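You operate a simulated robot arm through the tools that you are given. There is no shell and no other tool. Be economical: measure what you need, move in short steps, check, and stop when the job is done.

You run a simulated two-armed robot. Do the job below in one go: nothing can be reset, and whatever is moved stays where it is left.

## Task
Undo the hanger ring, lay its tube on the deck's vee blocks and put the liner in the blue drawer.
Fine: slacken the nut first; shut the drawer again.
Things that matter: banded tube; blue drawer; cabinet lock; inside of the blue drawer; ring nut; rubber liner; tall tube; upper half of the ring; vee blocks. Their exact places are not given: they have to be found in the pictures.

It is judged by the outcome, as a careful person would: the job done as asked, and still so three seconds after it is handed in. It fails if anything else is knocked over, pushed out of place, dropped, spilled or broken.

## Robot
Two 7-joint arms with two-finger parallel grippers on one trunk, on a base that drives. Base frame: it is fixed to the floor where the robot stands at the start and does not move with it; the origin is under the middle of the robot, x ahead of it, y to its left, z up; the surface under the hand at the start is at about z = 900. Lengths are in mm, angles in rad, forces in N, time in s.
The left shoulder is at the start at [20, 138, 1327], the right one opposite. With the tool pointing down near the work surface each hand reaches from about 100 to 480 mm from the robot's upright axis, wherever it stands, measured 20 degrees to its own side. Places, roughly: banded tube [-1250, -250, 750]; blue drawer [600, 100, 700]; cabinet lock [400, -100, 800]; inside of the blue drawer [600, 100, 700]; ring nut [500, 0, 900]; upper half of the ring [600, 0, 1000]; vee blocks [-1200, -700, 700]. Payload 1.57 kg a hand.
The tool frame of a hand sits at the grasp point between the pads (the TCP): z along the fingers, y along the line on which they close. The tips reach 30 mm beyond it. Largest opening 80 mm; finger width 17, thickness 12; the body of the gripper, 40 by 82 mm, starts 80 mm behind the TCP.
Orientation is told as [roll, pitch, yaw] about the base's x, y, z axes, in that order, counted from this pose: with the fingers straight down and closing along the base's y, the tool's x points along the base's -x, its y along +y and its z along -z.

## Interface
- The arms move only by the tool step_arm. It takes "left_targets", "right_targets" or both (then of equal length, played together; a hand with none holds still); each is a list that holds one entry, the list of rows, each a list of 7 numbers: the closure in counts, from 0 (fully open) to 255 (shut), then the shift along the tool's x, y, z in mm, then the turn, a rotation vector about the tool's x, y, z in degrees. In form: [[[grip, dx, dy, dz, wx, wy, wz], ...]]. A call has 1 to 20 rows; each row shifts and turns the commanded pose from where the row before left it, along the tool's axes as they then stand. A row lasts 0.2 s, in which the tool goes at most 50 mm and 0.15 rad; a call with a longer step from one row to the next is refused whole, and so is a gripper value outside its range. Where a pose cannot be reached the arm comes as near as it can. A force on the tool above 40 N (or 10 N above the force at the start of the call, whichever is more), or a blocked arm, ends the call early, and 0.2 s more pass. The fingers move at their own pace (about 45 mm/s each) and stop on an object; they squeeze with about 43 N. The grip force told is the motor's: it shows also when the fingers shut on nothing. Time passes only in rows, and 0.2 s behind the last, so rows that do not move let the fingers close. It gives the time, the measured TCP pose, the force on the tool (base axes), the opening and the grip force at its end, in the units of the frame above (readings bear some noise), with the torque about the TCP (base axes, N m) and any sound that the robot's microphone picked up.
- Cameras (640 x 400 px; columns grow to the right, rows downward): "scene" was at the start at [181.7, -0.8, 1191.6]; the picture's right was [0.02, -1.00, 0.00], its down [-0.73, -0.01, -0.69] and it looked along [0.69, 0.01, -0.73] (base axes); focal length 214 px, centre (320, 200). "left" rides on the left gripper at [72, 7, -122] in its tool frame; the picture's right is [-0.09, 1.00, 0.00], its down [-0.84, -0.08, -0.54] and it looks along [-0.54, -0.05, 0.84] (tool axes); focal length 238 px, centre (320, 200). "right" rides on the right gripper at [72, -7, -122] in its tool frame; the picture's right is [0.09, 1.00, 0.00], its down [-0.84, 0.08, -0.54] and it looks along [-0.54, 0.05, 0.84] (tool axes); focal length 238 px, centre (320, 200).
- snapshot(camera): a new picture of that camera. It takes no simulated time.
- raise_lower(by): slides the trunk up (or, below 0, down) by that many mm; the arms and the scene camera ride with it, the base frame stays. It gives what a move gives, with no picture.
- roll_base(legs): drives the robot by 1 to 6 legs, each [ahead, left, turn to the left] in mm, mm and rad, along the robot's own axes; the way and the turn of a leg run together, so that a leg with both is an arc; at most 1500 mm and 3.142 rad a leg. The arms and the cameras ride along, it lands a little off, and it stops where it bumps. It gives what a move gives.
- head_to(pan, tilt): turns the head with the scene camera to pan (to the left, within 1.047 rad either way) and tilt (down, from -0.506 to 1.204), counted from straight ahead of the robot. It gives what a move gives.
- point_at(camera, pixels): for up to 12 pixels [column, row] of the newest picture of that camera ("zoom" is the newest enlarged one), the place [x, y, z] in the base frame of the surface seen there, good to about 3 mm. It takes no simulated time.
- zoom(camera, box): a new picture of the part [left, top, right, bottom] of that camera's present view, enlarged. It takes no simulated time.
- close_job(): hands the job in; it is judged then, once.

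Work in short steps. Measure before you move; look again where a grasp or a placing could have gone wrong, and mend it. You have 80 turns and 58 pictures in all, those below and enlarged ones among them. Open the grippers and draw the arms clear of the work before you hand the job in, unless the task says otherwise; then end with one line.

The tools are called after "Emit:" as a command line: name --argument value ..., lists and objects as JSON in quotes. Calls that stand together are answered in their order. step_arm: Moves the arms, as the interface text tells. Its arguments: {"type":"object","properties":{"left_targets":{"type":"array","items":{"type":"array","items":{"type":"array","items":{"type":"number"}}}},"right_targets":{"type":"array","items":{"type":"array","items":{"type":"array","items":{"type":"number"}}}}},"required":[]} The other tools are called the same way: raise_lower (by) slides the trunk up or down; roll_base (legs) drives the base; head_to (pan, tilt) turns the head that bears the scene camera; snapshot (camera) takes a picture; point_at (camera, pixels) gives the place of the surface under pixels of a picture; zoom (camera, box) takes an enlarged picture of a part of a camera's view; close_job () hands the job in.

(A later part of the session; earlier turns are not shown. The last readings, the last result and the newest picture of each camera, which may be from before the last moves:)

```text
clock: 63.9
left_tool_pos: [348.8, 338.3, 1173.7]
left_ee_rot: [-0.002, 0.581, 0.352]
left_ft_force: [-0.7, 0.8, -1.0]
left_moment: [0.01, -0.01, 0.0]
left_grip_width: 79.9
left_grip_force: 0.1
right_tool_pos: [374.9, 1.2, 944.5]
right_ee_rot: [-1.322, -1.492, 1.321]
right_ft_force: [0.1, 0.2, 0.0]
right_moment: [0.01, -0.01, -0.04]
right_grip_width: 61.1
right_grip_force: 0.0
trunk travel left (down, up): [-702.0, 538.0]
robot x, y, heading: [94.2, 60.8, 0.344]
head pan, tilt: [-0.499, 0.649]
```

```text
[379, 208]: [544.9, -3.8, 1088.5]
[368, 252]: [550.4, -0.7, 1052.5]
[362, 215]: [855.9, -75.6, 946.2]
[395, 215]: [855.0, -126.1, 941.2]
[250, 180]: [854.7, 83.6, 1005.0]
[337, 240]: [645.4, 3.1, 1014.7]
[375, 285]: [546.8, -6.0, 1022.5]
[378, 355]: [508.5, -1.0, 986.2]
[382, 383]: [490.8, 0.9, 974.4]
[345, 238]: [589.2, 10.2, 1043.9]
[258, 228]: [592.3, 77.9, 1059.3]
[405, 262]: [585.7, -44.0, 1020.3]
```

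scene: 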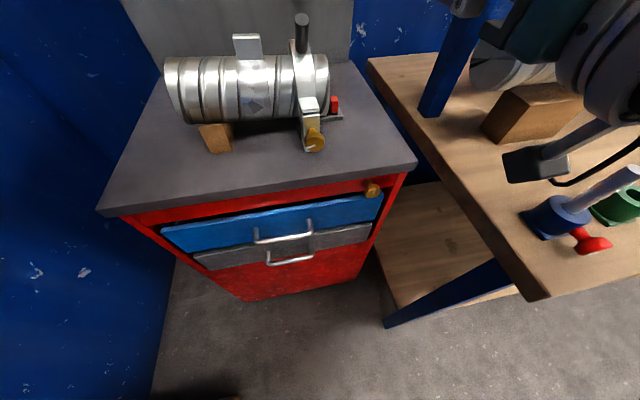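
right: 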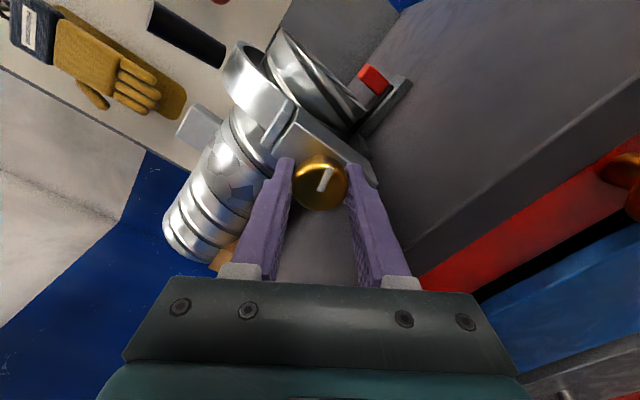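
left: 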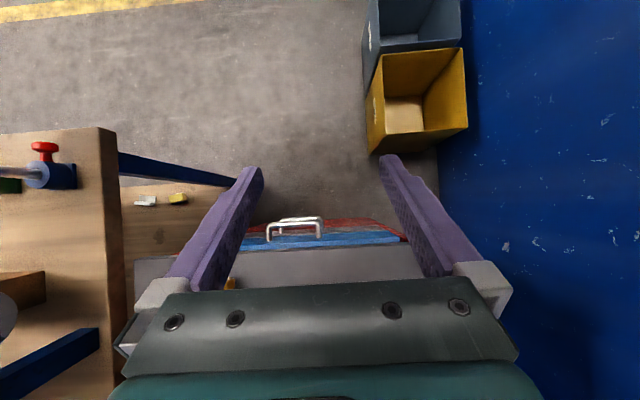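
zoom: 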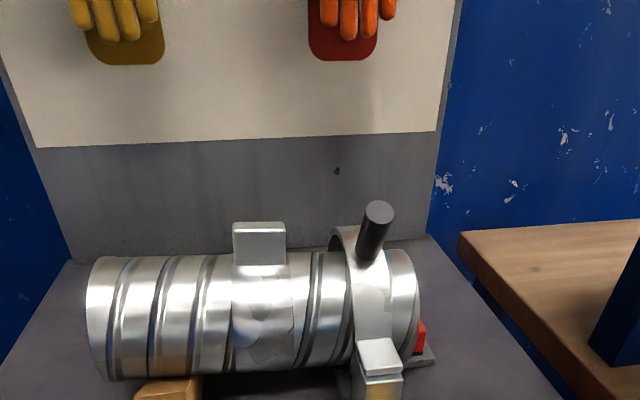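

Ring centre ≈ (592, 982), hinge likely at the rear (≈x 660). I raise the right hand and turn it tool-down, then drive nearer.

Emit:
step_arm --right_targets '[[[60, -46, 0, 0, 0, 0, 0], [60, -46, 0, 0, 0, 0, 0], [60, -46, 0, 0, 0, 0, 0], [60, -46, 0, 0, 0, 0, 0], [60, -46, 0, 0, 0, 0, 0], [60, 0, 0, 0, 0, 8.2, 0], [60, 0, 0, 0, 0, 8.2, 0], [60, 0, 0, 0, 0, 8.2, 0], [60, 0, 0, 0, 0, 8.2, 0], [60, 0, 0, 0, 0, 8.2, 0], [60, 0, 0, 0, 0, 8.2, 0], [60, 0, 0, 0, 0, 8.2, 0], [60, 0, 0, 0, 0, 8.2, 0], [60, 0, 0, 0, 0, 8.2, 0], [60, 0, 0, 0, 0, 8.2, 0], [60, 0, 0, 0, 0, 8.2, 0]]]'

Emit:
roll_base --legs '[[85, -31, 0]]'

```text
clock: 65.1
left_tool_pos: [349.5, 338.0, 1174.7]
left_ee_rot: [-0.004, 0.579, 0.351]
left_ft_force: [0.2, 0.8, 0.8]
left_moment: [0.0, 0.0, -0.01]
left_grip_width: 80.0
left_grip_force: 0.0
right_tool_pos: [379.0, 15.3, 1141.2]
right_ee_rot: [-1.127, -1.467, 1.123]
right_ft_force: [3.6, -4.8, -28.0]
right_moment: [0.15, -3.78, 0.69]
right_grip_width: 61.4
right_grip_force: 0.0
trunk travel left (down, up): [-702.0, 538.0]
robot x, y, heading: [93.8, 62.6, 0.341]
head pan, tilt: [-0.499, 0.649]
stopped in row 5 (right hand): the force on the tool passed its limit at 148 N (the readings are from after the stop); the commanded pose is now the measured one
```

```text
clock: 66.1
left_tool_pos: [405.8, 338.5, 1176.9]
left_ee_rot: [-0.003, 0.579, 0.352]
left_ft_force: [0.8, 0.2, 0.4]
left_moment: [-0.04, 0.0, -0.01]
left_grip_width: 79.9
left_grip_force: 0.0
right_tool_pos: [436.4, 15.8, 1140.0]
right_ee_rot: [-1.118, -1.461, 1.117]
right_ft_force: [-3.3, 2.0, -10.4]
right_moment: [-0.1, -1.56, -0.2]
right_grip_width: 61.2
right_grip_force: 0.0
trunk travel left (down, up): [-702.0, 538.0]
robot x, y, heading: [150.7, 59.4, 0.338]
head pan, tilt: [-0.499, 0.649]
stopped in leg 1: the force on the tool passed its limit at 41 N (the readings are from after the stop); the commanded pose is now the measured one
```

The hand hit something at z≈1141, most likely my own head. I move it down and to the right, then look.

Emit:
step_arm --right_targets '[[[60, 25, -10, 0, 0, 0, 0], [60, 25, -30, 0, 0, 0, 0]]]'

Emit:
snapshot --camera "scene"

```text
clock: 66.7
left_tool_pos: [406.5, 336.8, 1175.3]
left_ee_rot: [-0.002, 0.578, 0.353]
left_ft_force: [0.2, 0.9, -0.4]
left_moment: [-0.02, 0.01, 0.02]
left_grip_width: 80.0
left_grip_force: 0.1
right_tool_pos: [435.2, -29.8, 1096.6]
right_ee_rot: [-1.128, -1.466, 1.122]
right_ft_force: [0.3, 0.5, 0.0]
right_moment: [0.04, -0.01, -0.01]
right_grip_width: 61.2
right_grip_force: 0.1
trunk travel left (down, up): [-702.0, 538.0]
robot x, y, heading: [149.2, 61.1, 0.342]
head pan, tilt: [-0.499, 0.649]
```

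```text
31 pictures are left
```

scene: 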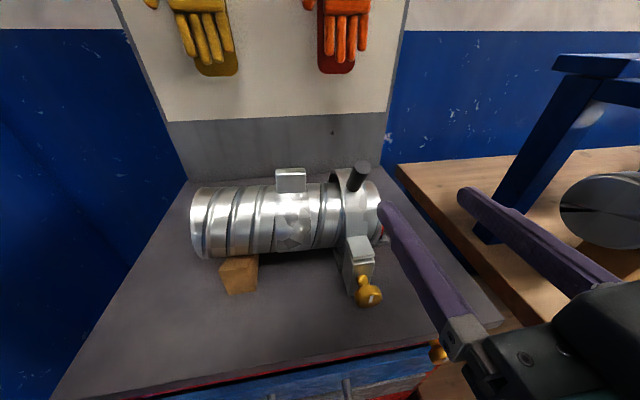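

All is intact. I look steeply down to see the base edge versus the cabinet before going nearer.

Emit:
head_to --pan -0.35 --tilt 1.2

Emit:
snapshot --camera "scene"

```text
clock: 67.6
left_tool_pos: [405.9, 337.6, 1175.9]
left_ee_rot: [0.0, 0.58, 0.353]
left_ft_force: [-0.1, -0.4, -0.1]
left_moment: [-0.02, 0.0, 0.0]
left_grip_width: 80.3
left_grip_force: 0.0
right_tool_pos: [435.0, -29.8, 1096.0]
right_ee_rot: [-1.127, -1.465, 1.124]
right_ft_force: [0.2, 0.3, 0.0]
right_moment: [-0.03, 0.01, 0.02]
right_grip_width: 61.1
right_grip_force: 0.0
trunk travel left (down, up): [-702.0, 538.0]
robot x, y, heading: [150.7, 64.2, 0.34]
head pan, tilt: [-0.351, 1.201]
```

```text
30 pictures are left
```

scene: 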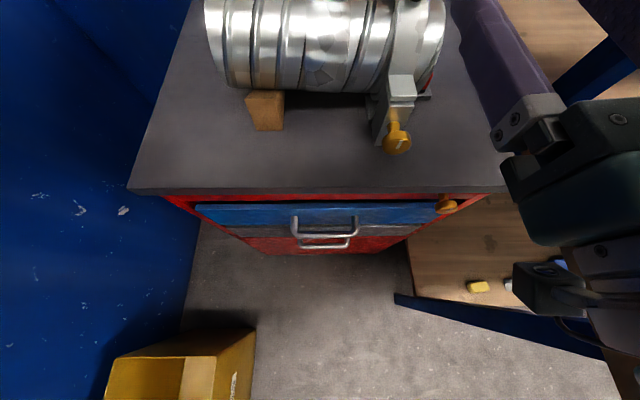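

I check which floor is free in front of the base.

Emit:
point_at --camera "scene" --pixels '[[330, 396], [270, 396], [450, 380], [330, 260], [250, 335], [400, 290], [345, 235], [325, 240], [446, 205], [215, 190]]'

```text
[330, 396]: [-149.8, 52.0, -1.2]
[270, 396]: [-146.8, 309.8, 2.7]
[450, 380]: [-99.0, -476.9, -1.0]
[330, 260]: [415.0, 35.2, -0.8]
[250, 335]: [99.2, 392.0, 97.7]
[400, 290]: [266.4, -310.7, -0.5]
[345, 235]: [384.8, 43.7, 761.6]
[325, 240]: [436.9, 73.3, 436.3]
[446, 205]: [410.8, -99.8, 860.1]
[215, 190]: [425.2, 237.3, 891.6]
```

The base is drawn nowhere, so I stay at x=150. I approach the handle rod horizontally: TCP to (549,−3,1073).

Emit:
step_arm --right_targets '[[[60, 0, 0, 0, 0, 0, 5.5], [60, 22, 26.5, 0, 0, 0, 0], [60, 0, 0, 38, 0, 0, 0], [60, 0, 0, 38, 0, 0, 0], [60, 0, 0, 37, 0, 0, 0], [60, 0, 0, 0, 0, 0, 0]]]'

Emit:
head_to --pan -0.4 --tilt 0.7

Emit:
zoom --camera "scene" --box '[220, 90, 480, 270]'

```text
clock: 69.0
left_tool_pos: [406.5, 338.3, 1176.1]
left_ee_rot: [-0.002, 0.579, 0.351]
left_ft_force: [0.2, -0.5, 0.1]
left_moment: [0.0, -0.02, 0.02]
left_grip_width: 80.2
left_grip_force: 0.0
right_tool_pos: [549.0, -2.4, 1067.9]
right_ee_rot: [0.029, -1.525, -0.033]
right_ft_force: [0.1, -0.3, 0.6]
right_moment: [-0.01, 0.02, -0.01]
right_grip_width: 61.3
right_grip_force: 0.1
trunk travel left (down, up): [-702.0, 538.0]
robot x, y, heading: [151.8, 57.6, 0.341]
head pan, tilt: [-0.351, 1.201]
```

```text
clock: 70.0
left_tool_pos: [406.1, 337.7, 1175.6]
left_ee_rot: [-0.002, 0.58, 0.351]
left_ft_force: [0.4, 0.5, -0.3]
left_moment: [0.04, -0.01, -0.04]
left_grip_width: 79.9
left_grip_force: 0.0
right_tool_pos: [549.0, -3.2, 1068.9]
right_ee_rot: [0.02, -1.525, -0.026]
right_ft_force: [-0.1, 0.3, 0.3]
right_moment: [0.0, -0.01, 0.01]
right_grip_width: 61.2
right_grip_force: 0.2
trunk travel left (down, up): [-702.0, 538.0]
robot x, y, heading: [150.8, 62.1, 0.342]
head pan, tilt: [-0.4, 0.7]
```

```text
2.22 times, centred on (350, 180) of scene
```

zoom: 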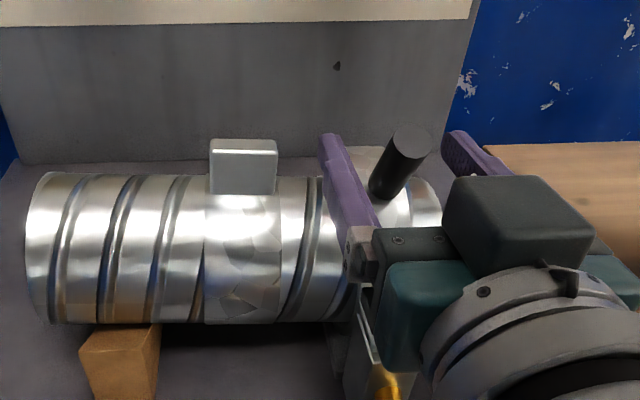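

The rod stands between the fingers. I close and lift along the hinge arc for the first ~24°.

Emit:
step_arm --right_targets '[[[160, 0, 0, 0, 0, 0, 0], [255, 0, 0, 0, 0, 0, 0], [255, 0, 0, 0, 0, 0, 0], [255, 0, 0, 0, 0, 0, 0], [255, -7.8, 0, 6.3, 0, 4, 0], [255, -7.8, 0, 6.3, 0, 4, 0], [255, -7.8, 0, 6.3, 0, 4, 0], [255, -7.8, 0, 6.3, 0, 4, 0], [255, -7.8, 0, 6.3, 0, 4, 0], [255, -7.8, 0, 6.3, 0, 4, 0]]]'

Emit:
zoom --camera "scene" --box '[220, 90, 480, 270]'

```text
clock: 72.2
left_tool_pos: [406.7, 340.4, 1176.1]
left_ee_rot: [0.001, 0.58, 0.353]
left_ft_force: [-0.1, 0.4, 0.5]
left_moment: [-0.01, 0.03, 0.03]
left_grip_width: 79.9
left_grip_force: 0.1
right_tool_pos: [594.2, -0.0, 1106.2]
right_ee_rot: [0.014, -1.112, -0.011]
right_ft_force: [-12.0, 13.7, 19.1]
right_moment: [-0.17, -0.11, 0.03]
right_grip_width: 19.4
right_grip_force: 33.5
trunk travel left (down, up): [-702.0, 538.0]
robot x, y, heading: [151.2, 62.3, 0.339]
head pan, tilt: [-0.4, 0.7]
```

```text
2.22 times, centred on (350, 180) of scene
```

zoom: 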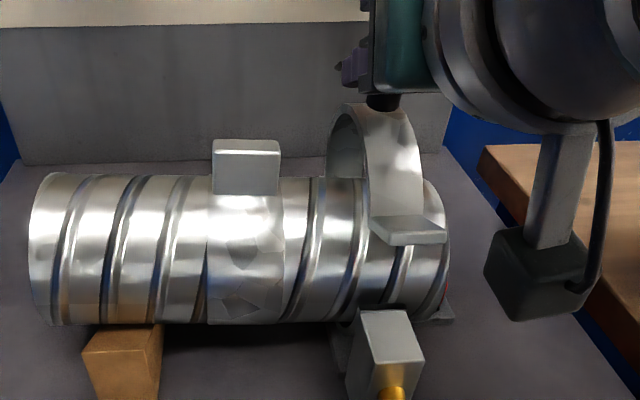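

The upper half swings open (24°) with little force. I continue the arc another 44°.

Emit:
step_arm --right_targets '[[[255, -7.8, 0, 6.3, 0, 4, 0], [255, -7.8, 0, 6.3, 0, 4, 0], [255, -7.8, 0, 6.3, 0, 4, 0], [255, -7.8, 0, 6.3, 0, 4, 0], [255, -7.8, 0, 6.3, 0, 4, 0], [255, -7.8, 0, 6.3, 0, 4, 0], [255, -7.8, 0, 6.3, 0, 4, 0], [255, -7.8, 0, 6.3, 0, 4, 0], [255, -7.8, 0, 6.3, 0, 4, 0], [255, -7.8, 0, 6.3, 0, 4, 0], [255, -7.8, 0, 6.3, 0, 4, 0]]]'

```text
clock: 74.6
left_tool_pos: [408.4, 340.6, 1177.4]
left_ee_rot: [0.002, 0.574, 0.355]
left_ft_force: [-0.1, -0.3, 0.6]
left_moment: [-0.03, 0.0, 0.0]
left_grip_width: 79.9
left_grip_force: 0.0
right_tool_pos: [703.1, 1.1, 1115.6]
right_ee_rot: [0.014, -0.348, -0.007]
right_ft_force: [3.6, 24.5, 22.7]
right_moment: [-0.18, 0.31, 0.15]
right_grip_width: 19.6
right_grip_force: 33.8
trunk travel left (down, up): [-702.0, 538.0]
robot x, y, heading: [151.4, 61.4, 0.342]
head pan, tilt: [-0.4, 0.7]
```

At 68°; a side force of 24 N shows, so I ease y by −3 mm and continue 32°.

Emit:
step_arm --right_targets '[[[255, -7.8, -1.5, 6.3, 0, 4, 0], [255, -7.8, -1.5, 6.3, 0, 4, 0], [255, -7.8, -1, 6.3, 0, 4, 0], [255, -7.8, 0, 6.3, 0, 4, 0], [255, -7.8, 0, 6.3, 0, 4, 0], [255, -7.8, 0, 6.3, 0, 4, 0], [255, -7.8, 0, 6.3, 0, 4, 0], [255, -7.8, 0, 6.3, 0, 4, 0]]]'

Emit:
snapshot --camera "scene"

```text
clock: 75.5
left_tool_pos: [407.9, 341.5, 1175.9]
left_ee_rot: [0.002, 0.578, 0.354]
left_ft_force: [-0.1, 0.1, 0.2]
left_moment: [-0.01, 0.0, -0.01]
left_grip_width: 79.9
left_grip_force: 0.1
right_tool_pos: [716.4, -0.1, 1106.7]
right_ee_rot: [0.028, -0.14, 0.004]
right_ft_force: [5.4, 11.6, 4.3]
right_moment: [-0.1, -0.52, 0.29]
right_grip_width: 19.8
right_grip_force: 33.7
right hand out of reach, approached as far as the arm can: row 3, 4
trunk travel left (down, up): [-702.0, 538.0]
robot x, y, heading: [154.0, 58.9, 0.342]
head pan, tilt: [-0.4, 0.7]
stopped in row 4 (right hand): the force on the tool passed its limit at 51 N (the readings are from after the stop); the commanded pose is now the measured one
```

```text
27 pictures are left
```

scene: 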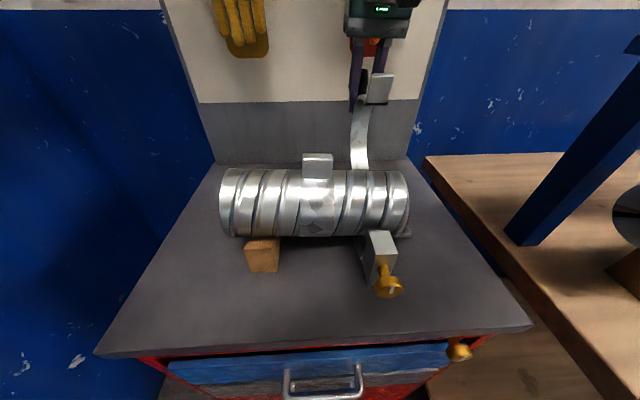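

The half is ~78° open, past vertical, and the arm is at its reach. I push on a bit, tipping the tool back so it reaches further.

Emit:
step_arm --right_targets '[[[255, -12.2, 0, 6.8, 0, -5, 0], [255, -11.5, 0, 7.8, 0, -5, 0], [255, -10.9, 0, 8.7, 0, -5, 0], [255, 0, 0, 0, 0, 0, 0]]]'

```text
clock: 76.5
left_tool_pos: [403.5, 339.9, 1175.4]
left_ee_rot: [0.003, 0.579, 0.355]
left_ft_force: [-0.1, -0.1, 0.0]
left_moment: [-0.04, -0.01, 0.0]
left_grip_width: 80.1
left_grip_force: 0.0
right_tool_pos: [751.1, -0.8, 1087.0]
right_ee_rot: [0.028, -0.39, -0.005]
right_ft_force: [-7.2, 20.1, -2.4]
right_moment: [-0.36, 0.68, 0.06]
right_grip_width: 19.3
right_grip_force: 33.4
trunk travel left (down, up): [-702.0, 538.0]
robot x, y, heading: [151.3, 61.0, 0.342]
head pan, tilt: [-0.4, 0.7]
```

~95° open. A bit further, then release and draw back along the tool axis.

Emit:
step_arm --right_targets '[[[255, -7.3, 0, 13.8, 0, -4, 0], [255, -6, 0, 13.8, 0, -4, 0], [255, 0, 0, 0, 0, 0, 0], [130, 0, 0, 0, 0, 0, 0], [60, 0, 0, 0, 0, 0, 0], [60, 0, 0, 0, 0, 0, 0], [60, 0, 0, -40, 0, 0, 0], [60, 0, 0, -40, 0, 0, 0]]]'

Emit:
zoom --camera "scene" --box '[180, 40, 500, 300]'

```text
clock: 78.3
left_tool_pos: [405.5, 338.1, 1175.6]
left_ee_rot: [0.0, 0.578, 0.352]
left_ft_force: [0.2, -0.5, 0.3]
left_moment: [0.01, 0.03, 0.0]
left_grip_width: 80.1
left_grip_force: 0.0
right_tool_pos: [733.7, -4.4, 1139.0]
right_ee_rot: [0.023, -0.531, -0.005]
right_ft_force: [0.8, -0.5, 0.3]
right_moment: [0.0, -0.03, 0.01]
right_grip_width: 61.3
right_grip_force: 0.1
trunk travel left (down, up): [-702.0, 538.0]
robot x, y, heading: [146.7, 65.6, 0.338]
head pan, tilt: [-0.4, 0.7]
```

```text
1.54 times, centred on (340, 170) of scene
```

zoom: 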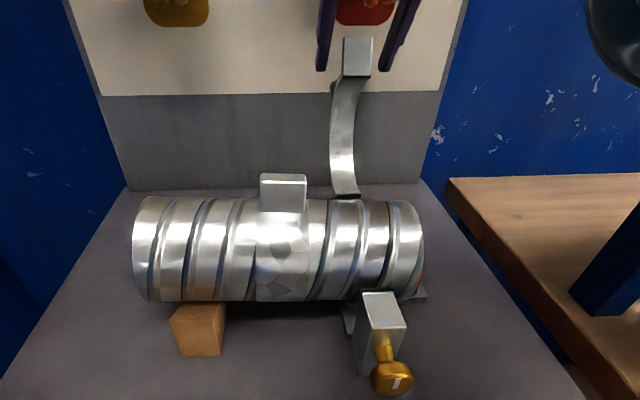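

The ring is open and stays. I draw the right hand back and check the gantry's place on the side bench.

Emit:
step_arm --right_targets '[[[60, 0, 0, -40, 0, 0, 0], [60, 0, 0, -40, 0, 0, 0], [60, 29, -20, -17, 0, 5, 0], [60, 29, -20, -17, 0, 5, 0], [60, 29, -20, -14, 0, 5, 0], [60, 29, -20, -12, 0, 5, 0], [60, 29, -20, -8, 0, 5, 0], [60, 29, -20, -5, 0, 5, 0], [60, 29, -15, 0, 0, 5, 0], [60, 29, -15, 0, 0, 5, 0], [60, 29, -15, 0, 0, 5, 0]]]'

Emit:
point_at --camera "zoom" --pixels '[[590, 290], [630, 220], [460, 190], [423, 275], [345, 190], [385, 310], [270, 182], [302, 182], [196, 310], [150, 200]]'

```text
clock: 80.5
left_tool_pos: [406.1, 337.3, 1176.2]
left_ee_rot: [-0.002, 0.58, 0.352]
left_ft_force: [0.3, 0.3, 0.5]
left_moment: [0.02, 0.01, -0.03]
left_grip_width: 80.3
left_grip_force: 0.0
right_tool_pos: [493.0, -168.2, 1199.2]
right_ee_rot: [-0.017, 0.291, 0.162]
right_ft_force: [0.1, 0.0, -0.5]
right_moment: [-0.04, 0.01, -0.02]
right_grip_width: 61.4
right_grip_force: 0.0
right hand out of reach, approached as far as the arm can: row 4, 5, 6
trunk travel left (down, up): [-702.0, 538.0]
robot x, y, heading: [153.5, 66.9, 0.341]
head pan, tilt: [-0.4, 0.7]
stopped in row 11 (right hand): the arm was blocked; the commanded pose is now the measured one
```

```text
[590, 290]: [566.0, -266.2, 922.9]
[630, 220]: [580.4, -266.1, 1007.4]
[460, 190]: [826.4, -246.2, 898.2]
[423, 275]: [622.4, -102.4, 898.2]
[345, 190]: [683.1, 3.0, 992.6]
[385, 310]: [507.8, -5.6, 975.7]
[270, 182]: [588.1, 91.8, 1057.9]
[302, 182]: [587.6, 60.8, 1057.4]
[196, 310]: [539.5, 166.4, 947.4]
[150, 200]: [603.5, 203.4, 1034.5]
```

Clear: gantry post at x≈570, y≈−266. I turn the base to heading −0.2 so the left hand faces the tab.

Emit:
roll_base --legs '[[0, 0, -0.54]]'

```text
clock: 82.4
left_tool_pos: [511.6, 166.9, 1176.1]
left_ee_rot: [-0.003, 0.58, -0.19]
left_ft_force: [-0.3, 0.5, 0.2]
left_moment: [-0.01, 0.0, -0.01]
left_grip_width: 79.8
left_grip_force: 0.0
right_tool_pos: [325.8, -311.7, 1199.3]
right_ee_rot: [-0.02, 0.29, -0.378]
right_ft_force: [-0.4, -0.2, 0.1]
right_moment: [0.0, 0.0, 0.03]
right_grip_width: 61.5
right_grip_force: 0.0
trunk travel left (down, up): [-702.0, 538.0]
robot x, y, heading: [154.9, 64.9, -0.199]
head pan, tilt: [-0.4, 0.7]
```

I align the left hand (down, closing along y) and place it above the tab at (594,79,1120).

Emit:
step_arm --left_targets '[[[0, 0, 0, 0, 0, -8.3, 0], [0, 0, 0, 0, 0, -8.3, 0], [0, 0, 0, 0, 0, -8.3, 0], [0, 0, 0, 0, 0, -8.3, 0], [0, 0, 0, 0, 0, 0, -5.5], [0, 0, 0, 0, 0, 0, -5.4], [0, -27.5, -29.3, 18.7, 0, 0, 0], [0, -27.5, -29.3, 18.7, 0, 0, 0], [0, -27.4, -29.4, 18.6, 0, 0, 0], [0, 0, 0, 0, 0, 0, 0]]]'

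Emit:
snapshot --camera "left"

```text
clock: 84.6
left_tool_pos: [593.9, 79.2, 1119.9]
left_ee_rot: [-0.002, 0.001, 0.001]
left_ft_force: [-0.1, 0.1, -0.7]
left_moment: [0.02, -0.03, -0.02]
left_grip_width: 80.1
left_grip_force: 0.0
right_tool_pos: [325.8, -311.3, 1198.2]
right_ee_rot: [-0.019, 0.29, -0.377]
right_ft_force: [0.5, -0.3, -0.3]
right_moment: [-0.01, -0.02, 0.01]
right_grip_width: 61.1
right_grip_force: 0.1
trunk travel left (down, up): [-702.0, 538.0]
robot x, y, heading: [149.4, 62.1, -0.202]
head pan, tilt: [-0.4, 0.7]
```

```text
25 pictures are left
```

left: 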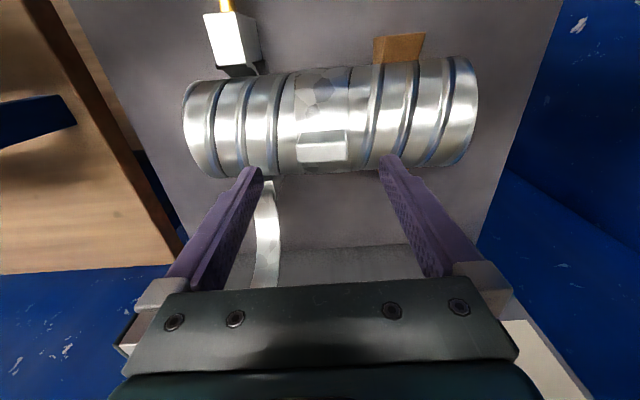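

The tab is centred between the fingers at (323,150). I measure its faces.

Emit:
point_at --camera "left" --pixels '[[323, 155], [302, 155], [345, 155], [323, 148], [323, 159], [323, 135], [285, 175], [400, 165], [190, 130], [472, 120]]'

```text
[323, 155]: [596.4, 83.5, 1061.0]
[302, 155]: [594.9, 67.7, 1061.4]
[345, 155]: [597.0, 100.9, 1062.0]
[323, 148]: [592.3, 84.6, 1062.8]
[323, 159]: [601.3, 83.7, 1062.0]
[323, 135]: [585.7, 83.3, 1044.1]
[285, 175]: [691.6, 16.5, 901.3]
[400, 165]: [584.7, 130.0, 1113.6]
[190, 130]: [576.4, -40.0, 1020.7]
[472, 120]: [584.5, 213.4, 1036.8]
```

I descend to TCP z≈1066, close on the tab, and lift by 10 mm as a test.

Emit:
step_arm --left_targets '[[[0, -1, 2, 27, 0, 0, 0], [0, 0, 0, 27, 0, 0, 0], [0, 0, 0, 0, 0, 0, 0], [160, 0, 0, 0, 0, 0, 0], [255, 0, 0, 0, 0, 0, 0], [255, 0, 0, 0, 0, 0, 0], [255, 0, 0, -5, 0, 0, 0], [255, 0, 0, -5, 0, 0, 0], [255, 0, 0, 0, 0, 0, 0]]]'

```text
clock: 86.6
left_tool_pos: [595.0, 81.8, 1075.0]
left_ee_rot: [-0.002, 0.001, 0.004]
left_ft_force: [0.1, -1.1, -4.3]
left_moment: [-0.01, 0.0, -0.03]
left_grip_width: 41.3
left_grip_force: 43.0
right_tool_pos: [326.8, -311.9, 1199.9]
right_ee_rot: [-0.019, 0.289, -0.376]
right_ft_force: [-0.3, 0.2, -0.5]
right_moment: [0.01, -0.02, -0.01]
right_grip_width: 61.0
right_grip_force: 0.0
trunk travel left (down, up): [-702.0, 538.0]
robot x, y, heading: [152.3, 60.8, -0.199]
head pan, tilt: [-0.4, 0.7]
```

The tube weighs ~4 N and is lifted. I raise it 100 mm more and look.

Emit:
step_arm --left_targets '[[[255, 0, 0, -15, 0, 0, 0], [255, 0, 0, -20, 0, 0, 0], [255, 0, 0, -20, 0, 0, 0], [255, 0, 0, -20, 0, 0, 0], [255, 0, 0, -20, 0, 0, 0], [255, 0, 0, -20, 0, 0, 0], [255, 0, 0, 0, 0, 0, 0]]]'

Emit:
head_to --pan 0.15 --tilt 0.75

Emit:
snapshot --camera "scene"

```text
clock: 88.2
left_tool_pos: [596.2, 81.6, 1189.4]
left_ee_rot: [-0.001, 0.001, 0.003]
left_ft_force: [-0.9, -0.5, -4.1]
left_moment: [0.04, -0.01, 0.05]
left_grip_width: 41.1
left_grip_force: 43.2
right_tool_pos: [326.0, -311.6, 1198.9]
right_ee_rot: [-0.016, 0.29, -0.379]
right_ft_force: [-0.4, 0.6, 0.5]
right_moment: [0.0, -0.02, 0.04]
right_grip_width: 61.1
right_grip_force: 0.1
trunk travel left (down, up): [-702.0, 538.0]
robot x, y, heading: [150.2, 64.9, -0.198]
head pan, tilt: [-0.4, 0.7]
```

```text
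clock: 89.2
left_tool_pos: [595.2, 81.5, 1190.0]
left_ee_rot: [-0.001, 0.001, 0.003]
left_ft_force: [-0.1, 0.2, -4.6]
left_moment: [-0.06, -0.01, -0.03]
left_grip_width: 41.7
left_grip_force: 43.6
right_tool_pos: [326.2, -310.7, 1199.1]
right_ee_rot: [-0.016, 0.29, -0.377]
right_ft_force: [0.5, -0.9, 0.5]
right_moment: [0.01, -0.01, -0.02]
right_grip_width: 61.0
right_grip_force: 0.1
trunk travel left (down, up): [-702.0, 538.0]
robot x, y, heading: [150.2, 61.0, -0.199]
head pan, tilt: [0.15, 0.75]
```

```text
24 pictures are left
```

scene: 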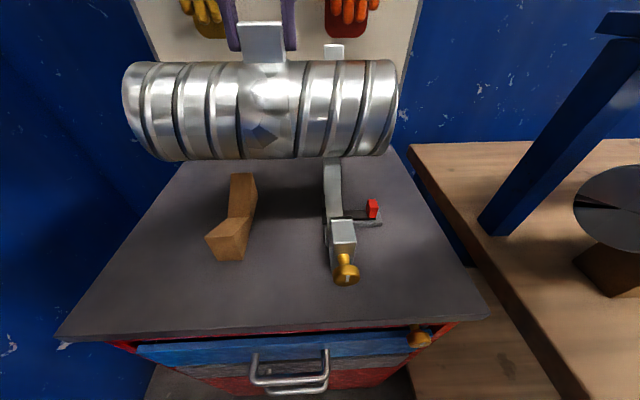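

The tube is free; the black liner with a red tab shows at (355,213). I back away carrying the tube and turn to the deck.

Emit:
roll_base --legs '[[-300, -84, 0], [-280, -75, 0], [0, 0, -1.0], [0, 0, -1.0], [0, 0, -1.14]]'

```text
clock: 100.8
left_tool_pos: [-894.1, 2.4, 1189.7]
left_ee_rot: [-0.003, -0.001, -3.14]
left_ft_force: [0.5, 0.3, -4.4]
left_moment: [0.01, 0.04, -0.04]
left_grip_width: 41.6
left_grip_force: 43.3
right_tool_pos: [-623.4, 396.5, 1198.4]
right_ee_rot: [-0.018, 0.289, 2.764]
right_ft_force: [-1.1, 0.1, 0.6]
right_moment: [-0.02, -0.01, -0.03]
right_grip_width: 61.0
right_grip_force: 0.0
trunk travel left (down, up): [-702.0, 538.0]
robot x, y, heading: [-447.4, 20.9, 2.946]
head pan, tilt: [0.15, 0.75]
```

Yaw is exact. I drive sideways along −y to line up with the vee blocks, staying clear of the deck edge, and look.

Emit:
roll_base --legs '[[-146, 736, 0]]'

Emit:
head_to --pan 0.1 --tilt 0.75

Emit:
snapshot --camera "scene"

```text
clock: 104.9
left_tool_pos: [-896.0, -748.5, 1190.1]
left_ee_rot: [-0.001, 0.003, 3.138]
left_ft_force: [0.0, 0.4, -3.9]
left_moment: [0.01, 0.0, -0.01]
left_grip_width: 41.3
left_grip_force: 43.0
right_tool_pos: [-627.5, -355.9, 1199.1]
right_ee_rot: [-0.017, 0.292, 2.76]
right_ft_force: [-0.4, -0.4, 0.1]
right_moment: [0.0, 0.02, -0.04]
right_grip_width: 61.2
right_grip_force: 0.1
trunk travel left (down, up): [-702.0, 538.0]
robot x, y, heading: [-448.5, -732.7, 2.938]
head pan, tilt: [0.15, 0.75]
```

```text
clock: 105.5
left_tool_pos: [-898.0, -747.8, 1189.3]
left_ee_rot: [-0.001, 0.0, 3.141]
left_ft_force: [-0.1, -0.3, -4.4]
left_moment: [0.0, 0.02, 0.0]
left_grip_width: 41.5
left_grip_force: 43.1
right_tool_pos: [-624.9, -356.0, 1199.0]
right_ee_rot: [-0.017, 0.29, 2.762]
right_ft_force: [-0.6, -0.5, 0.2]
right_moment: [-0.02, -0.02, 0.03]
right_grip_width: 61.3
right_grip_force: 0.1
trunk travel left (down, up): [-702.0, 538.0]
robot x, y, heading: [-450.8, -729.6, 2.938]
head pan, tilt: [0.099, 0.75]
```

```text
23 pictures are left
```

scene: 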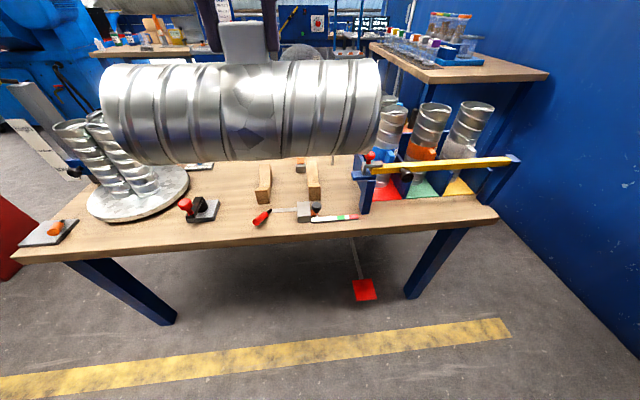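

I measure the vee blocks, deck edge, the red floor item, and the tube itself.

Emit:
point_at --camera "scene" --pixels '[[259, 199], [267, 199], [263, 170], [313, 199], [315, 165], [365, 290], [357, 250], [290, 242], [364, 175], [240, 158], [240, 110], [366, 158]]'

Emit:
zoom --camera "scene" --box '[230, 140, 350, 220]'

```text
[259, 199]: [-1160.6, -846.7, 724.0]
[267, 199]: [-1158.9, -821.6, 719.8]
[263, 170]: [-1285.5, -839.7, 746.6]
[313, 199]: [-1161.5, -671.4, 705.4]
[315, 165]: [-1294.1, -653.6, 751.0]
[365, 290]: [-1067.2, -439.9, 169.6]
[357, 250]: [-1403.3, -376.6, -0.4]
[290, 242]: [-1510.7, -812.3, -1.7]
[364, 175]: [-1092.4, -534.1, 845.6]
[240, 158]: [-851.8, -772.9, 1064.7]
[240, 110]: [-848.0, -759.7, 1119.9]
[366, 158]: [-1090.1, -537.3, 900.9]
```

```text
5.00 times, centred on (290, 180) of scene
```

zoom: 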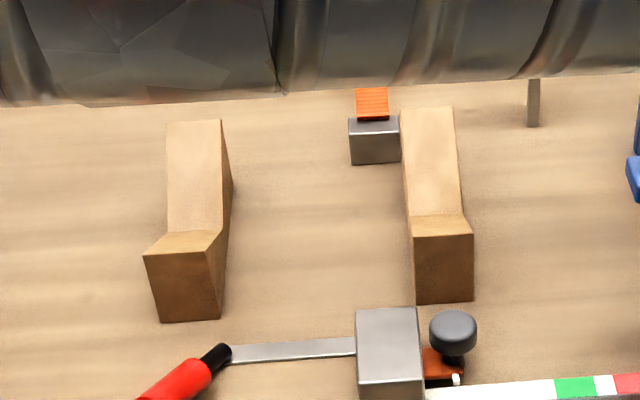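

I check the grey/orange item beyond the blocks at zoom (375,130), and the red post behind.

Emit:
point_at --camera "zoom" --pixels '[[375, 150], [372, 122], [372, 100], [533, 115], [533, 90], [452, 330], [385, 320], [190, 200], [430, 180], [195, 235], [440, 220]]'

```text
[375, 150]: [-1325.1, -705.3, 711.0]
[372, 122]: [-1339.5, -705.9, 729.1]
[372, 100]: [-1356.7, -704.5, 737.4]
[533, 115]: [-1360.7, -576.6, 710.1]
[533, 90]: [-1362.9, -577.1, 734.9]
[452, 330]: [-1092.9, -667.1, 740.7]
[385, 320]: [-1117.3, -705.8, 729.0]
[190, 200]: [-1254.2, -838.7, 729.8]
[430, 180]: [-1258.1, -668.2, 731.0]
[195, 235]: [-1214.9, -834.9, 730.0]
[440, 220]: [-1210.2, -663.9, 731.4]
```

The vee centre is x≈−1235, y≈−747. I drive forward 337 mm along −x with the tube still high.

Emit:
roll_base --legs '[[331, 65, 0]]'

Emit:
snapshot --camera "left"

```text
clock: 107.8
left_tool_pos: [-1238.9, -741.8, 1190.4]
left_ee_rot: [-0.003, 0.003, 3.136]
left_ft_force: [-1.0, -0.2, -4.1]
left_moment: [0.0, 0.0, 0.02]
left_grip_width: 41.3
left_grip_force: 43.4
right_tool_pos: [-966.1, -352.0, 1199.8]
right_ee_rot: [-0.016, 0.289, 2.757]
right_ft_force: [0.4, 0.0, 0.3]
right_moment: [0.06, -0.02, -0.03]
right_grip_width: 61.3
right_grip_force: 0.0
trunk travel left (down, up): [-702.0, 538.0]
robot x, y, heading: [-793.1, -730.2, 2.936]
head pan, tilt: [0.099, 0.75]
```

```text
21 pictures are left
```

left: 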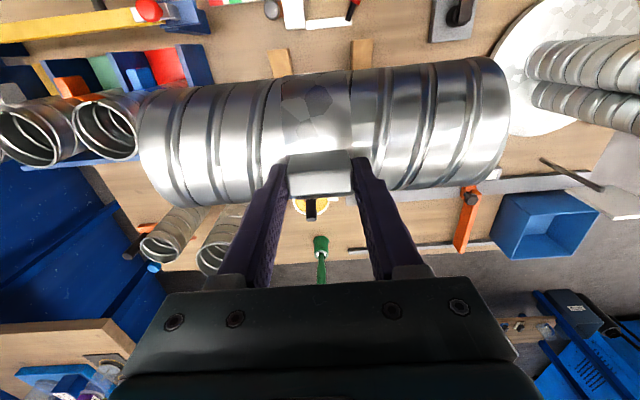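

I measure the objects just behind the blocks for clearance.

Emit:
point_at --camera "left" --pixels '[[310, 205], [298, 205], [320, 245], [468, 215], [215, 220], [185, 225], [260, 190], [150, 225], [280, 60], [362, 50]]'

```text
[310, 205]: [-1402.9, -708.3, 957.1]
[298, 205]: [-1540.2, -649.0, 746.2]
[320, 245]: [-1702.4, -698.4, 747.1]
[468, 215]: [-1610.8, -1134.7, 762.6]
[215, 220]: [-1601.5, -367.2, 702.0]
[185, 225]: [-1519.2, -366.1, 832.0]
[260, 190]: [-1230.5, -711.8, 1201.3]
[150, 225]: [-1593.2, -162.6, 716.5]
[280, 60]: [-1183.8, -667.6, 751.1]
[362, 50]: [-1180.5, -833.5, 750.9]
```

Clear by >100 mm. I shift slightly to centre and lower the trunk by 240 mm.

Emit:
step_arm --left_targets '[[[255, 2, 2.5, 0, 0, 0, 0], [255, 2, 2.5, 0, 0, 0, 0], [255, 0, 0, 0, 0, 0, 0]]]'

Emit:
raise_lower --by -240

Emit:
snapshot --camera "scene"

```text
clock: 108.5
left_tool_pos: [-1234.0, -748.6, 1191.0]
left_ee_rot: [-0.002, 0.001, 3.137]
left_ft_force: [0.3, -1.1, -4.1]
left_moment: [-0.01, -0.01, 0.04]
left_grip_width: 41.6
left_grip_force: 42.7
right_tool_pos: [-966.1, -352.5, 1198.6]
right_ee_rot: [-0.017, 0.292, 2.757]
right_ft_force: [0.8, -0.1, 0.2]
right_moment: [-0.03, 0.0, 0.03]
right_grip_width: 61.4
right_grip_force: 0.0
trunk travel left (down, up): [-702.0, 538.0]
robot x, y, heading: [-795.4, -731.0, 2.934]
head pan, tilt: [0.099, 0.75]
```

```text
clock: 111.0
left_tool_pos: [-1234.0, -748.4, 948.8]
left_ee_rot: [-0.003, 0.0, 3.136]
left_ft_force: [-0.6, 0.3, -4.4]
left_moment: [0.03, 0.0, -0.01]
left_grip_width: 41.5
left_grip_force: 42.9
right_tool_pos: [-966.4, -352.6, 958.2]
right_ee_rot: [-0.018, 0.29, 2.758]
right_ft_force: [-0.9, 0.7, 0.1]
right_moment: [-0.01, -0.03, 0.02]
right_grip_width: 61.1
right_grip_force: 0.1
trunk travel left (down, up): [-462.0, 778.0]
robot x, y, heading: [-794.3, -729.0, 2.928]
head pan, tilt: [0.099, 0.75]
```

```text
20 pictures are left
```

scene: 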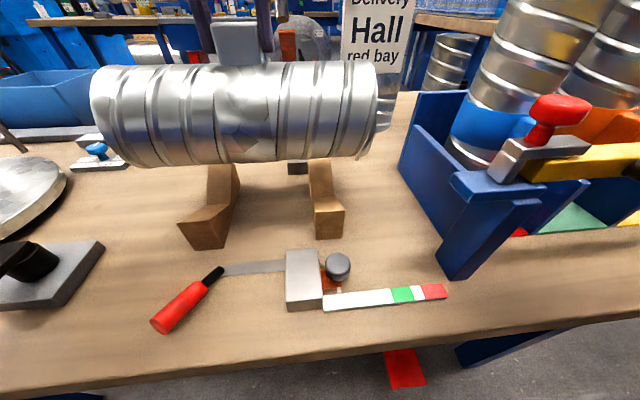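

Well centred above both vees. I lower 80 mm, then read the force.

Emit:
step_arm --left_targets '[[[255, 0, 0, 20, 0, 0, 0], [255, 0, 0, 20, 0, 0, 0], [255, 0, 0, 20, 0, 0, 0], [255, 0, 0, 15, 0, 0, 0], [255, 0, 0, 5, 0, 0, 0], [255, 0, 0, 0, 0, 0, 0]]]'

Emit:
zoom --camera "scene" --box '[80, 80, 400, 280]'

```text
clock: 112.5
left_tool_pos: [-1236.5, -747.4, 870.7]
left_ee_rot: [-0.004, -0.002, 3.135]
left_ft_force: [-3.6, -0.9, 16.9]
left_moment: [-0.03, -0.47, -0.01]
left_grip_width: 41.5
left_grip_force: 42.5
right_tool_pos: [-968.0, -352.6, 959.0]
right_ee_rot: [-0.017, 0.289, 2.757]
right_ft_force: [-0.1, 0.4, 0.4]
right_moment: [0.01, 0.0, 0.0]
right_grip_width: 61.1
right_grip_force: 0.0
trunk travel left (down, up): [-462.0, 778.0]
robot x, y, heading: [-792.3, -726.2, 2.936]
head pan, tilt: [0.099, 0.75]
```

```text
2.00 times, centred on (240, 180) of scene
```

zoom: 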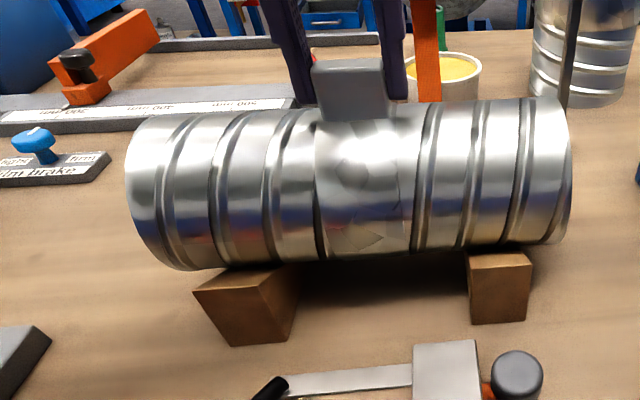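

It rests on the vees (17 N up). I ease off 1 mm, open, and rise straight.

Emit:
step_arm --left_targets '[[[255, 0, 0, -1, 0, 0, 0], [230, 0, 0, 0, 0, 0, 0], [150, 0, 0, 0, 0, 0, 0], [60, 0, 0, 0, 0, 0, 0], [30, 0, 0, 0, 0, 0, 0], [30, 0, 0, -15, 0, 0, 0], [30, 0, 0, -30, 0, 0, 0], [30, 0, 0, -45, 0, 0, 0], [30, 0, 0, -45, 0, 0, 0]]]'

Emit:
raise_lower --by 240

Emit:
snapshot --camera "scene"

```text
clock: 114.7
left_tool_pos: [-1229.8, -754.6, 972.8]
left_ee_rot: [0.014, 0.082, -3.13]
left_ft_force: [0.0, -1.0, 0.6]
left_moment: [-0.03, -0.01, -0.01]
left_grip_width: 70.6
left_grip_force: 0.1
right_tool_pos: [-966.2, -351.5, 957.3]
right_ee_rot: [-0.016, 0.292, 2.758]
right_ft_force: [-0.3, 0.0, -0.4]
right_moment: [-0.02, -0.01, -0.01]
right_grip_width: 60.9
right_grip_force: 0.1
trunk travel left (down, up): [-462.0, 778.0]
robot x, y, heading: [-794.7, -728.6, 2.933]
head pan, tilt: [0.099, 0.75]
stopped in row 9 (left hand): the arm was blocked; the commanded pose is now the measured one
```

```text
clock: 117.2
left_tool_pos: [-1229.4, -754.5, 1213.3]
left_ee_rot: [0.014, 0.079, -3.128]
left_ft_force: [0.9, 0.2, 0.7]
left_moment: [0.0, -0.01, 0.0]
left_grip_width: 70.5
left_grip_force: 0.0
right_tool_pos: [-966.8, -352.8, 1197.5]
right_ee_rot: [-0.017, 0.29, 2.758]
right_ft_force: [-0.8, 0.8, 0.6]
right_moment: [-0.01, -0.03, 0.02]
right_grip_width: 61.3
right_grip_force: 0.1
trunk travel left (down, up): [-702.0, 538.0]
robot x, y, heading: [-797.8, -728.4, 2.931]
head pan, tilt: [0.099, 0.75]
```

```text
18 pictures are left
```

scene: 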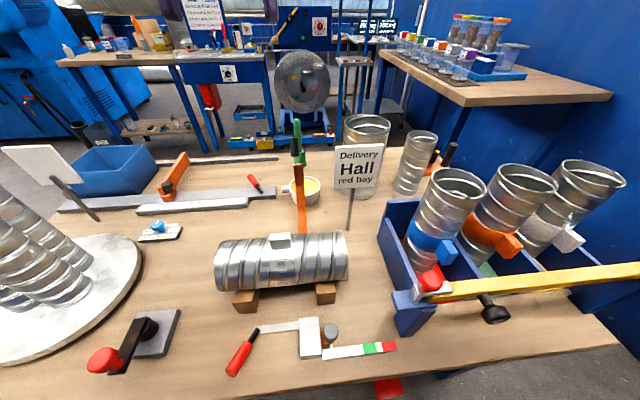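

The tube lies safely on both vees. I drive back to the cabinet, stopping short.

Emit:
roll_base --legs '[[-332, -71, 0], [157, -733, 0], [0, 0, -1.47], [0, 0, -1.46], [300, 0, 0]]'

Emit:
head_to --pan 0.0 --tilt 0.7

Emit:
zoom --camera "scene" --box '[180, 100, 480, 300]'

```text
clock: 131.8
left_tool_pos: [251.9, 157.1, 1214.2]
left_ee_rot: [0.013, 0.081, 0.235]
left_ft_force: [-1.5, 0.3, -0.1]
left_moment: [0.0, 0.02, 0.0]
left_grip_width: 70.5
left_grip_force: 0.0
right_tool_pos: [83.6, -294.0, 1199.0]
right_ee_rot: [-0.018, 0.288, -0.159]
right_ft_force: [0.2, -0.1, -0.6]
right_moment: [-0.03, -0.02, 0.01]
right_grip_width: 61.2
right_grip_force: 0.0
trunk travel left (down, up): [-702.0, 538.0]
robot x, y, heading: [-162.8, 35.4, 0.016]
head pan, tilt: [0.099, 0.75]
```

```text
clock: 132.5
left_tool_pos: [252.4, 156.4, 1213.2]
left_ee_rot: [0.013, 0.081, 0.236]
left_ft_force: [-0.3, 0.0, -0.2]
left_moment: [-0.01, 0.01, 0.02]
left_grip_width: 70.6
left_grip_force: 0.0
right_tool_pos: [83.6, -293.6, 1198.5]
right_ee_rot: [-0.018, 0.291, -0.161]
right_ft_force: [0.8, 0.4, 0.0]
right_moment: [0.01, -0.03, 0.02]
right_grip_width: 61.0
right_grip_force: 0.1
trunk travel left (down, up): [-702.0, 538.0]
robot x, y, heading: [-165.8, 33.4, 0.018]
head pan, tilt: [0.0, 0.7]
```

```text
2.00 times, centred on (330, 200) of scene
```

zoom: 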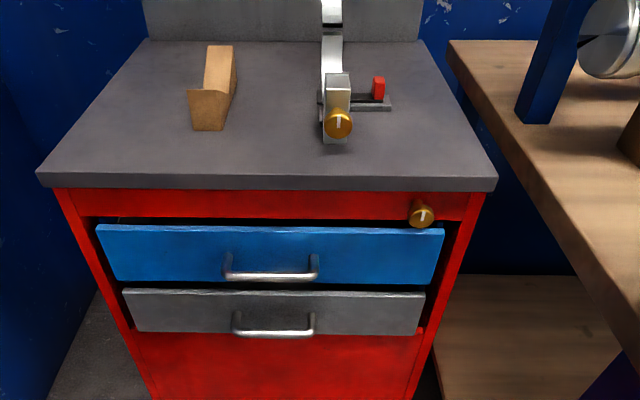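

I measure the handle bar, drawer faces, lock and liner tab.

Emit:
point_at --camera "zoom" --pixels '[[228, 277], [272, 279], [317, 277], [270, 262], [110, 232], [430, 235], [421, 216], [421, 203], [378, 82], [378, 95], [360, 98], [388, 104]]'

```text
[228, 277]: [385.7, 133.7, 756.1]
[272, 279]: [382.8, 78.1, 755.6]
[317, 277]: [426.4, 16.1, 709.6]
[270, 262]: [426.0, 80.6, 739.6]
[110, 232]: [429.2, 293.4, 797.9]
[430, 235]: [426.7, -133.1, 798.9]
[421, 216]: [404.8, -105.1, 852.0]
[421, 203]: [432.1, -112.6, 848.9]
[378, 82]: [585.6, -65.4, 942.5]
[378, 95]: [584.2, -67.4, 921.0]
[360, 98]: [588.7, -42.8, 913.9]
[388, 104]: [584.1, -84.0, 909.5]
```

Handle bar at (385, 77, 757), lock at (405,−105,852). I place the base for the left hand to grip the handle horizontally and reorient that hand.

Emit:
roll_base --legs '[[106, -20, 0], [0, 0, -0.358]]'

Emit:
step_arm --left_targets '[[[60, 9, 0, 41, 0, 0, 0], [60, 9, 0, 41, 0, 0, 0], [60, 9, 0, 41, 0, 0, 0], [60, 9, 0, 41, 0, 0, 0], [60, 0, 0, 0, 0, 0, -7], [60, 0, 0, 0, 0, -7.9, 0], [60, 0, 0, 0, 0, -7.9, 0], [60, 0, 0, 0, 0, -7.9, 0], [60, 0, 0, 0, 0, -7.9, 0], [60, 0, 0, 0, 0, -7.9, 0], [60, 0, 0, 0, 0, -7.9, 0], [60, 0, 0, 0, 0, -7.9, 0], [60, 0, 0, 0, 0, -7.9, 0], [60, 0, 0, 0, 0, -7.9, 0], [60, 0, 0, 0, 0, -7.9, 0], [60, 0, 0, 0, 0, -7.9, 0], [60, 0, 0, 0, 0, -7.9, 0]]]'

```text
clock: 134.8
left_tool_pos: [374.9, -16.1, 1213.3]
left_ee_rot: [0.015, 0.082, -0.122]
left_ft_force: [0.0, 0.0, -0.3]
left_moment: [0.0, 0.02, -0.03]
left_grip_width: 70.7
left_grip_force: 0.1
right_tool_pos: [59.5, -379.2, 1198.7]
right_ee_rot: [-0.019, 0.289, -0.52]
right_ft_force: [-0.1, -0.4, 0.7]
right_moment: [0.03, 0.03, 0.02]
right_grip_width: 61.2
right_grip_force: 0.1
trunk travel left (down, up): [-702.0, 538.0]
robot x, y, heading: [-58.8, 15.4, -0.344]
head pan, tilt: [0.0, 0.7]
```

```text
clock: 138.4
left_tool_pos: [326.4, -8.3, 1052.6]
left_ee_rot: [1.816, -1.546, -1.821]
left_ft_force: [0.2, -0.2, 0.4]
left_moment: [-0.03, -0.03, -0.03]
left_grip_width: 61.2
left_grip_force: 0.1
right_tool_pos: [60.9, -379.1, 1197.4]
right_ee_rot: [-0.018, 0.292, -0.52]
right_ft_force: [-0.9, 0.1, -0.3]
right_moment: [0.0, -0.01, 0.01]
right_grip_width: 61.0
right_grip_force: 0.1
trunk travel left (down, up): [-702.0, 538.0]
robot x, y, heading: [-56.5, 16.4, -0.345]
head pan, tilt: [0.0, 0.7]
```

Orientation good. I lower the trunk 210 mm, move to (326,77,757) and roll 90° for a vertical closing.

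Emit:
raise_lower --by -210

Emit:
step_arm --left_targets '[[[60, 28.5, 28.5, 0, 0, 0, 0], [60, 28.5, 28.5, 0, 0, 0, 0], [60, 28.5, 28.5, 0, 0, 0, 0], [60, 0, 0, 0, 0, 0, 8.2], [60, 0, 0, 0, 0, 0, 8.2], [60, 0, 0, 0, 0, 0, 8.2], [60, 0, 0, 0, 0, 0, 8.2], [60, 0, 0, 0, 0, 0, 8.2], [60, 0, 0, 0, 0, 0, 8.2], [60, 0, 0, 0, 0, 0, 8.2], [60, 0, 0, 0, 0, 0, 8.2], [60, 0, 0, 0, 0, 0, 8.2], [60, 0, 0, 0, 0, 0, 8.2], [60, 0, 0, 0, 0, 0, 8.2], [60, 0, 0, 0, 0, 0, 0]]]'

Emit:
snapshot --camera "scene"

```text
clock: 140.6
left_tool_pos: [326.6, -7.5, 844.4]
left_ee_rot: [1.763, -1.546, -1.764]
left_ft_force: [0.6, 0.6, -0.2]
left_moment: [0.02, 0.02, 0.0]
left_grip_width: 61.5
left_grip_force: 0.0
right_tool_pos: [59.8, -380.0, 989.5]
right_ee_rot: [-0.016, 0.287, -0.521]
right_ft_force: [-0.7, -0.2, -0.7]
right_moment: [0.01, -0.01, 0.0]
right_grip_width: 61.4
right_grip_force: 0.0
trunk travel left (down, up): [-492.0, 748.0]
robot x, y, heading: [-59.8, 17.2, -0.345]
head pan, tilt: [0.0, 0.7]
```

```text
clock: 143.8
left_tool_pos: [326.8, 79.8, 759.3]
left_ee_rot: [1.577, 0.03, -1.573]
left_ft_force: [-0.1, -0.2, 0.0]
left_moment: [0.01, 0.02, 0.03]
left_grip_width: 61.3
left_grip_force: 0.1
right_tool_pos: [60.0, -378.9, 988.4]
right_ee_rot: [-0.016, 0.291, -0.52]
right_ft_force: [-0.2, -0.1, 0.0]
right_moment: [-0.03, 0.06, 0.0]
right_grip_width: 61.2
right_grip_force: 0.1
trunk travel left (down, up): [-492.0, 748.0]
robot x, y, heading: [-62.7, 15.4, -0.346]
head pan, tilt: [0.0, 0.7]
```

```text
16 pictures are left
```

scene: 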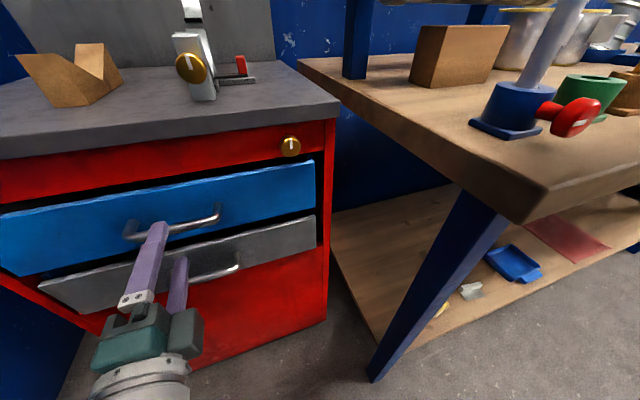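

The fingers are level with the bar. I narrow the opening, drive 45 mm in, then advance 16 mm and close.

Emit:
step_arm --left_targets '[[[128, 0, 0, 0, 0, 0, 0], [128, 0, 0, 0, 0, 0, 0]]]'

Emit:
roll_base --legs '[[42.3, 15.3, 0]]'

Emit:
step_arm --left_targets '[[[128, 0, 0, 8, 0, 0, 0], [128, 0, 0, 8, 0, 0, 0], [180, 0, 0, 0, 0, 0, 0], [255, 0, 0, 0, 0, 0, 0], [255, 0, 0, 0, 0, 0, 0], [255, 0, 0, 0, 0, 0, 0]]]'

```text
clock: 144.4
left_tool_pos: [326.8, 79.5, 760.1]
left_ee_rot: [1.576, 0.027, -1.572]
left_ft_force: [0.4, 0.8, 0.9]
left_moment: [-0.02, 0.03, 0.03]
left_grip_width: 39.9
left_grip_force: 0.1
right_tool_pos: [60.9, -379.8, 987.8]
right_ee_rot: [-0.018, 0.292, -0.519]
right_ft_force: [-0.1, -0.3, 0.2]
right_moment: [0.01, -0.01, 0.01]
right_grip_width: 61.3
right_grip_force: 0.1
trunk travel left (down, up): [-492.0, 748.0]
robot x, y, heading: [-63.6, 16.4, -0.345]
head pan, tilt: [0.0, 0.7]
```

```text
clock: 145.3
left_tool_pos: [371.6, 79.5, 758.8]
left_ee_rot: [1.576, 0.03, -1.572]
left_ft_force: [0.2, -0.4, -0.2]
left_moment: [0.02, 0.01, 0.0]
left_grip_width: 39.8
left_grip_force: 0.0
right_tool_pos: [105.2, -379.2, 989.5]
right_ee_rot: [-0.018, 0.29, -0.519]
right_ft_force: [0.3, -0.3, -0.1]
right_moment: [-0.02, 0.03, -0.02]
right_grip_width: 61.2
right_grip_force: 0.0
trunk travel left (down, up): [-492.0, 748.0]
robot x, y, heading: [-15.5, 15.0, -0.342]
head pan, tilt: [0.0, 0.7]
```

```text
clock: 146.7
left_tool_pos: [383.1, 80.2, 754.8]
left_ee_rot: [1.562, 0.027, -1.575]
left_ft_force: [0.4, 1.7, -34.4]
left_moment: [-0.48, 0.0, -0.54]
left_grip_width: 15.1
left_grip_force: 31.5
right_tool_pos: [102.9, -379.8, 988.5]
right_ee_rot: [-0.019, 0.293, -0.522]
right_ft_force: [-0.6, -0.4, 0.5]
right_moment: [0.01, 0.0, -0.03]
right_grip_width: 61.3
right_grip_force: 0.1
trunk travel left (down, up): [-492.0, 748.0]
robot x, y, heading: [-14.3, 16.2, -0.342]
head pan, tilt: [0.0, 0.7]
```

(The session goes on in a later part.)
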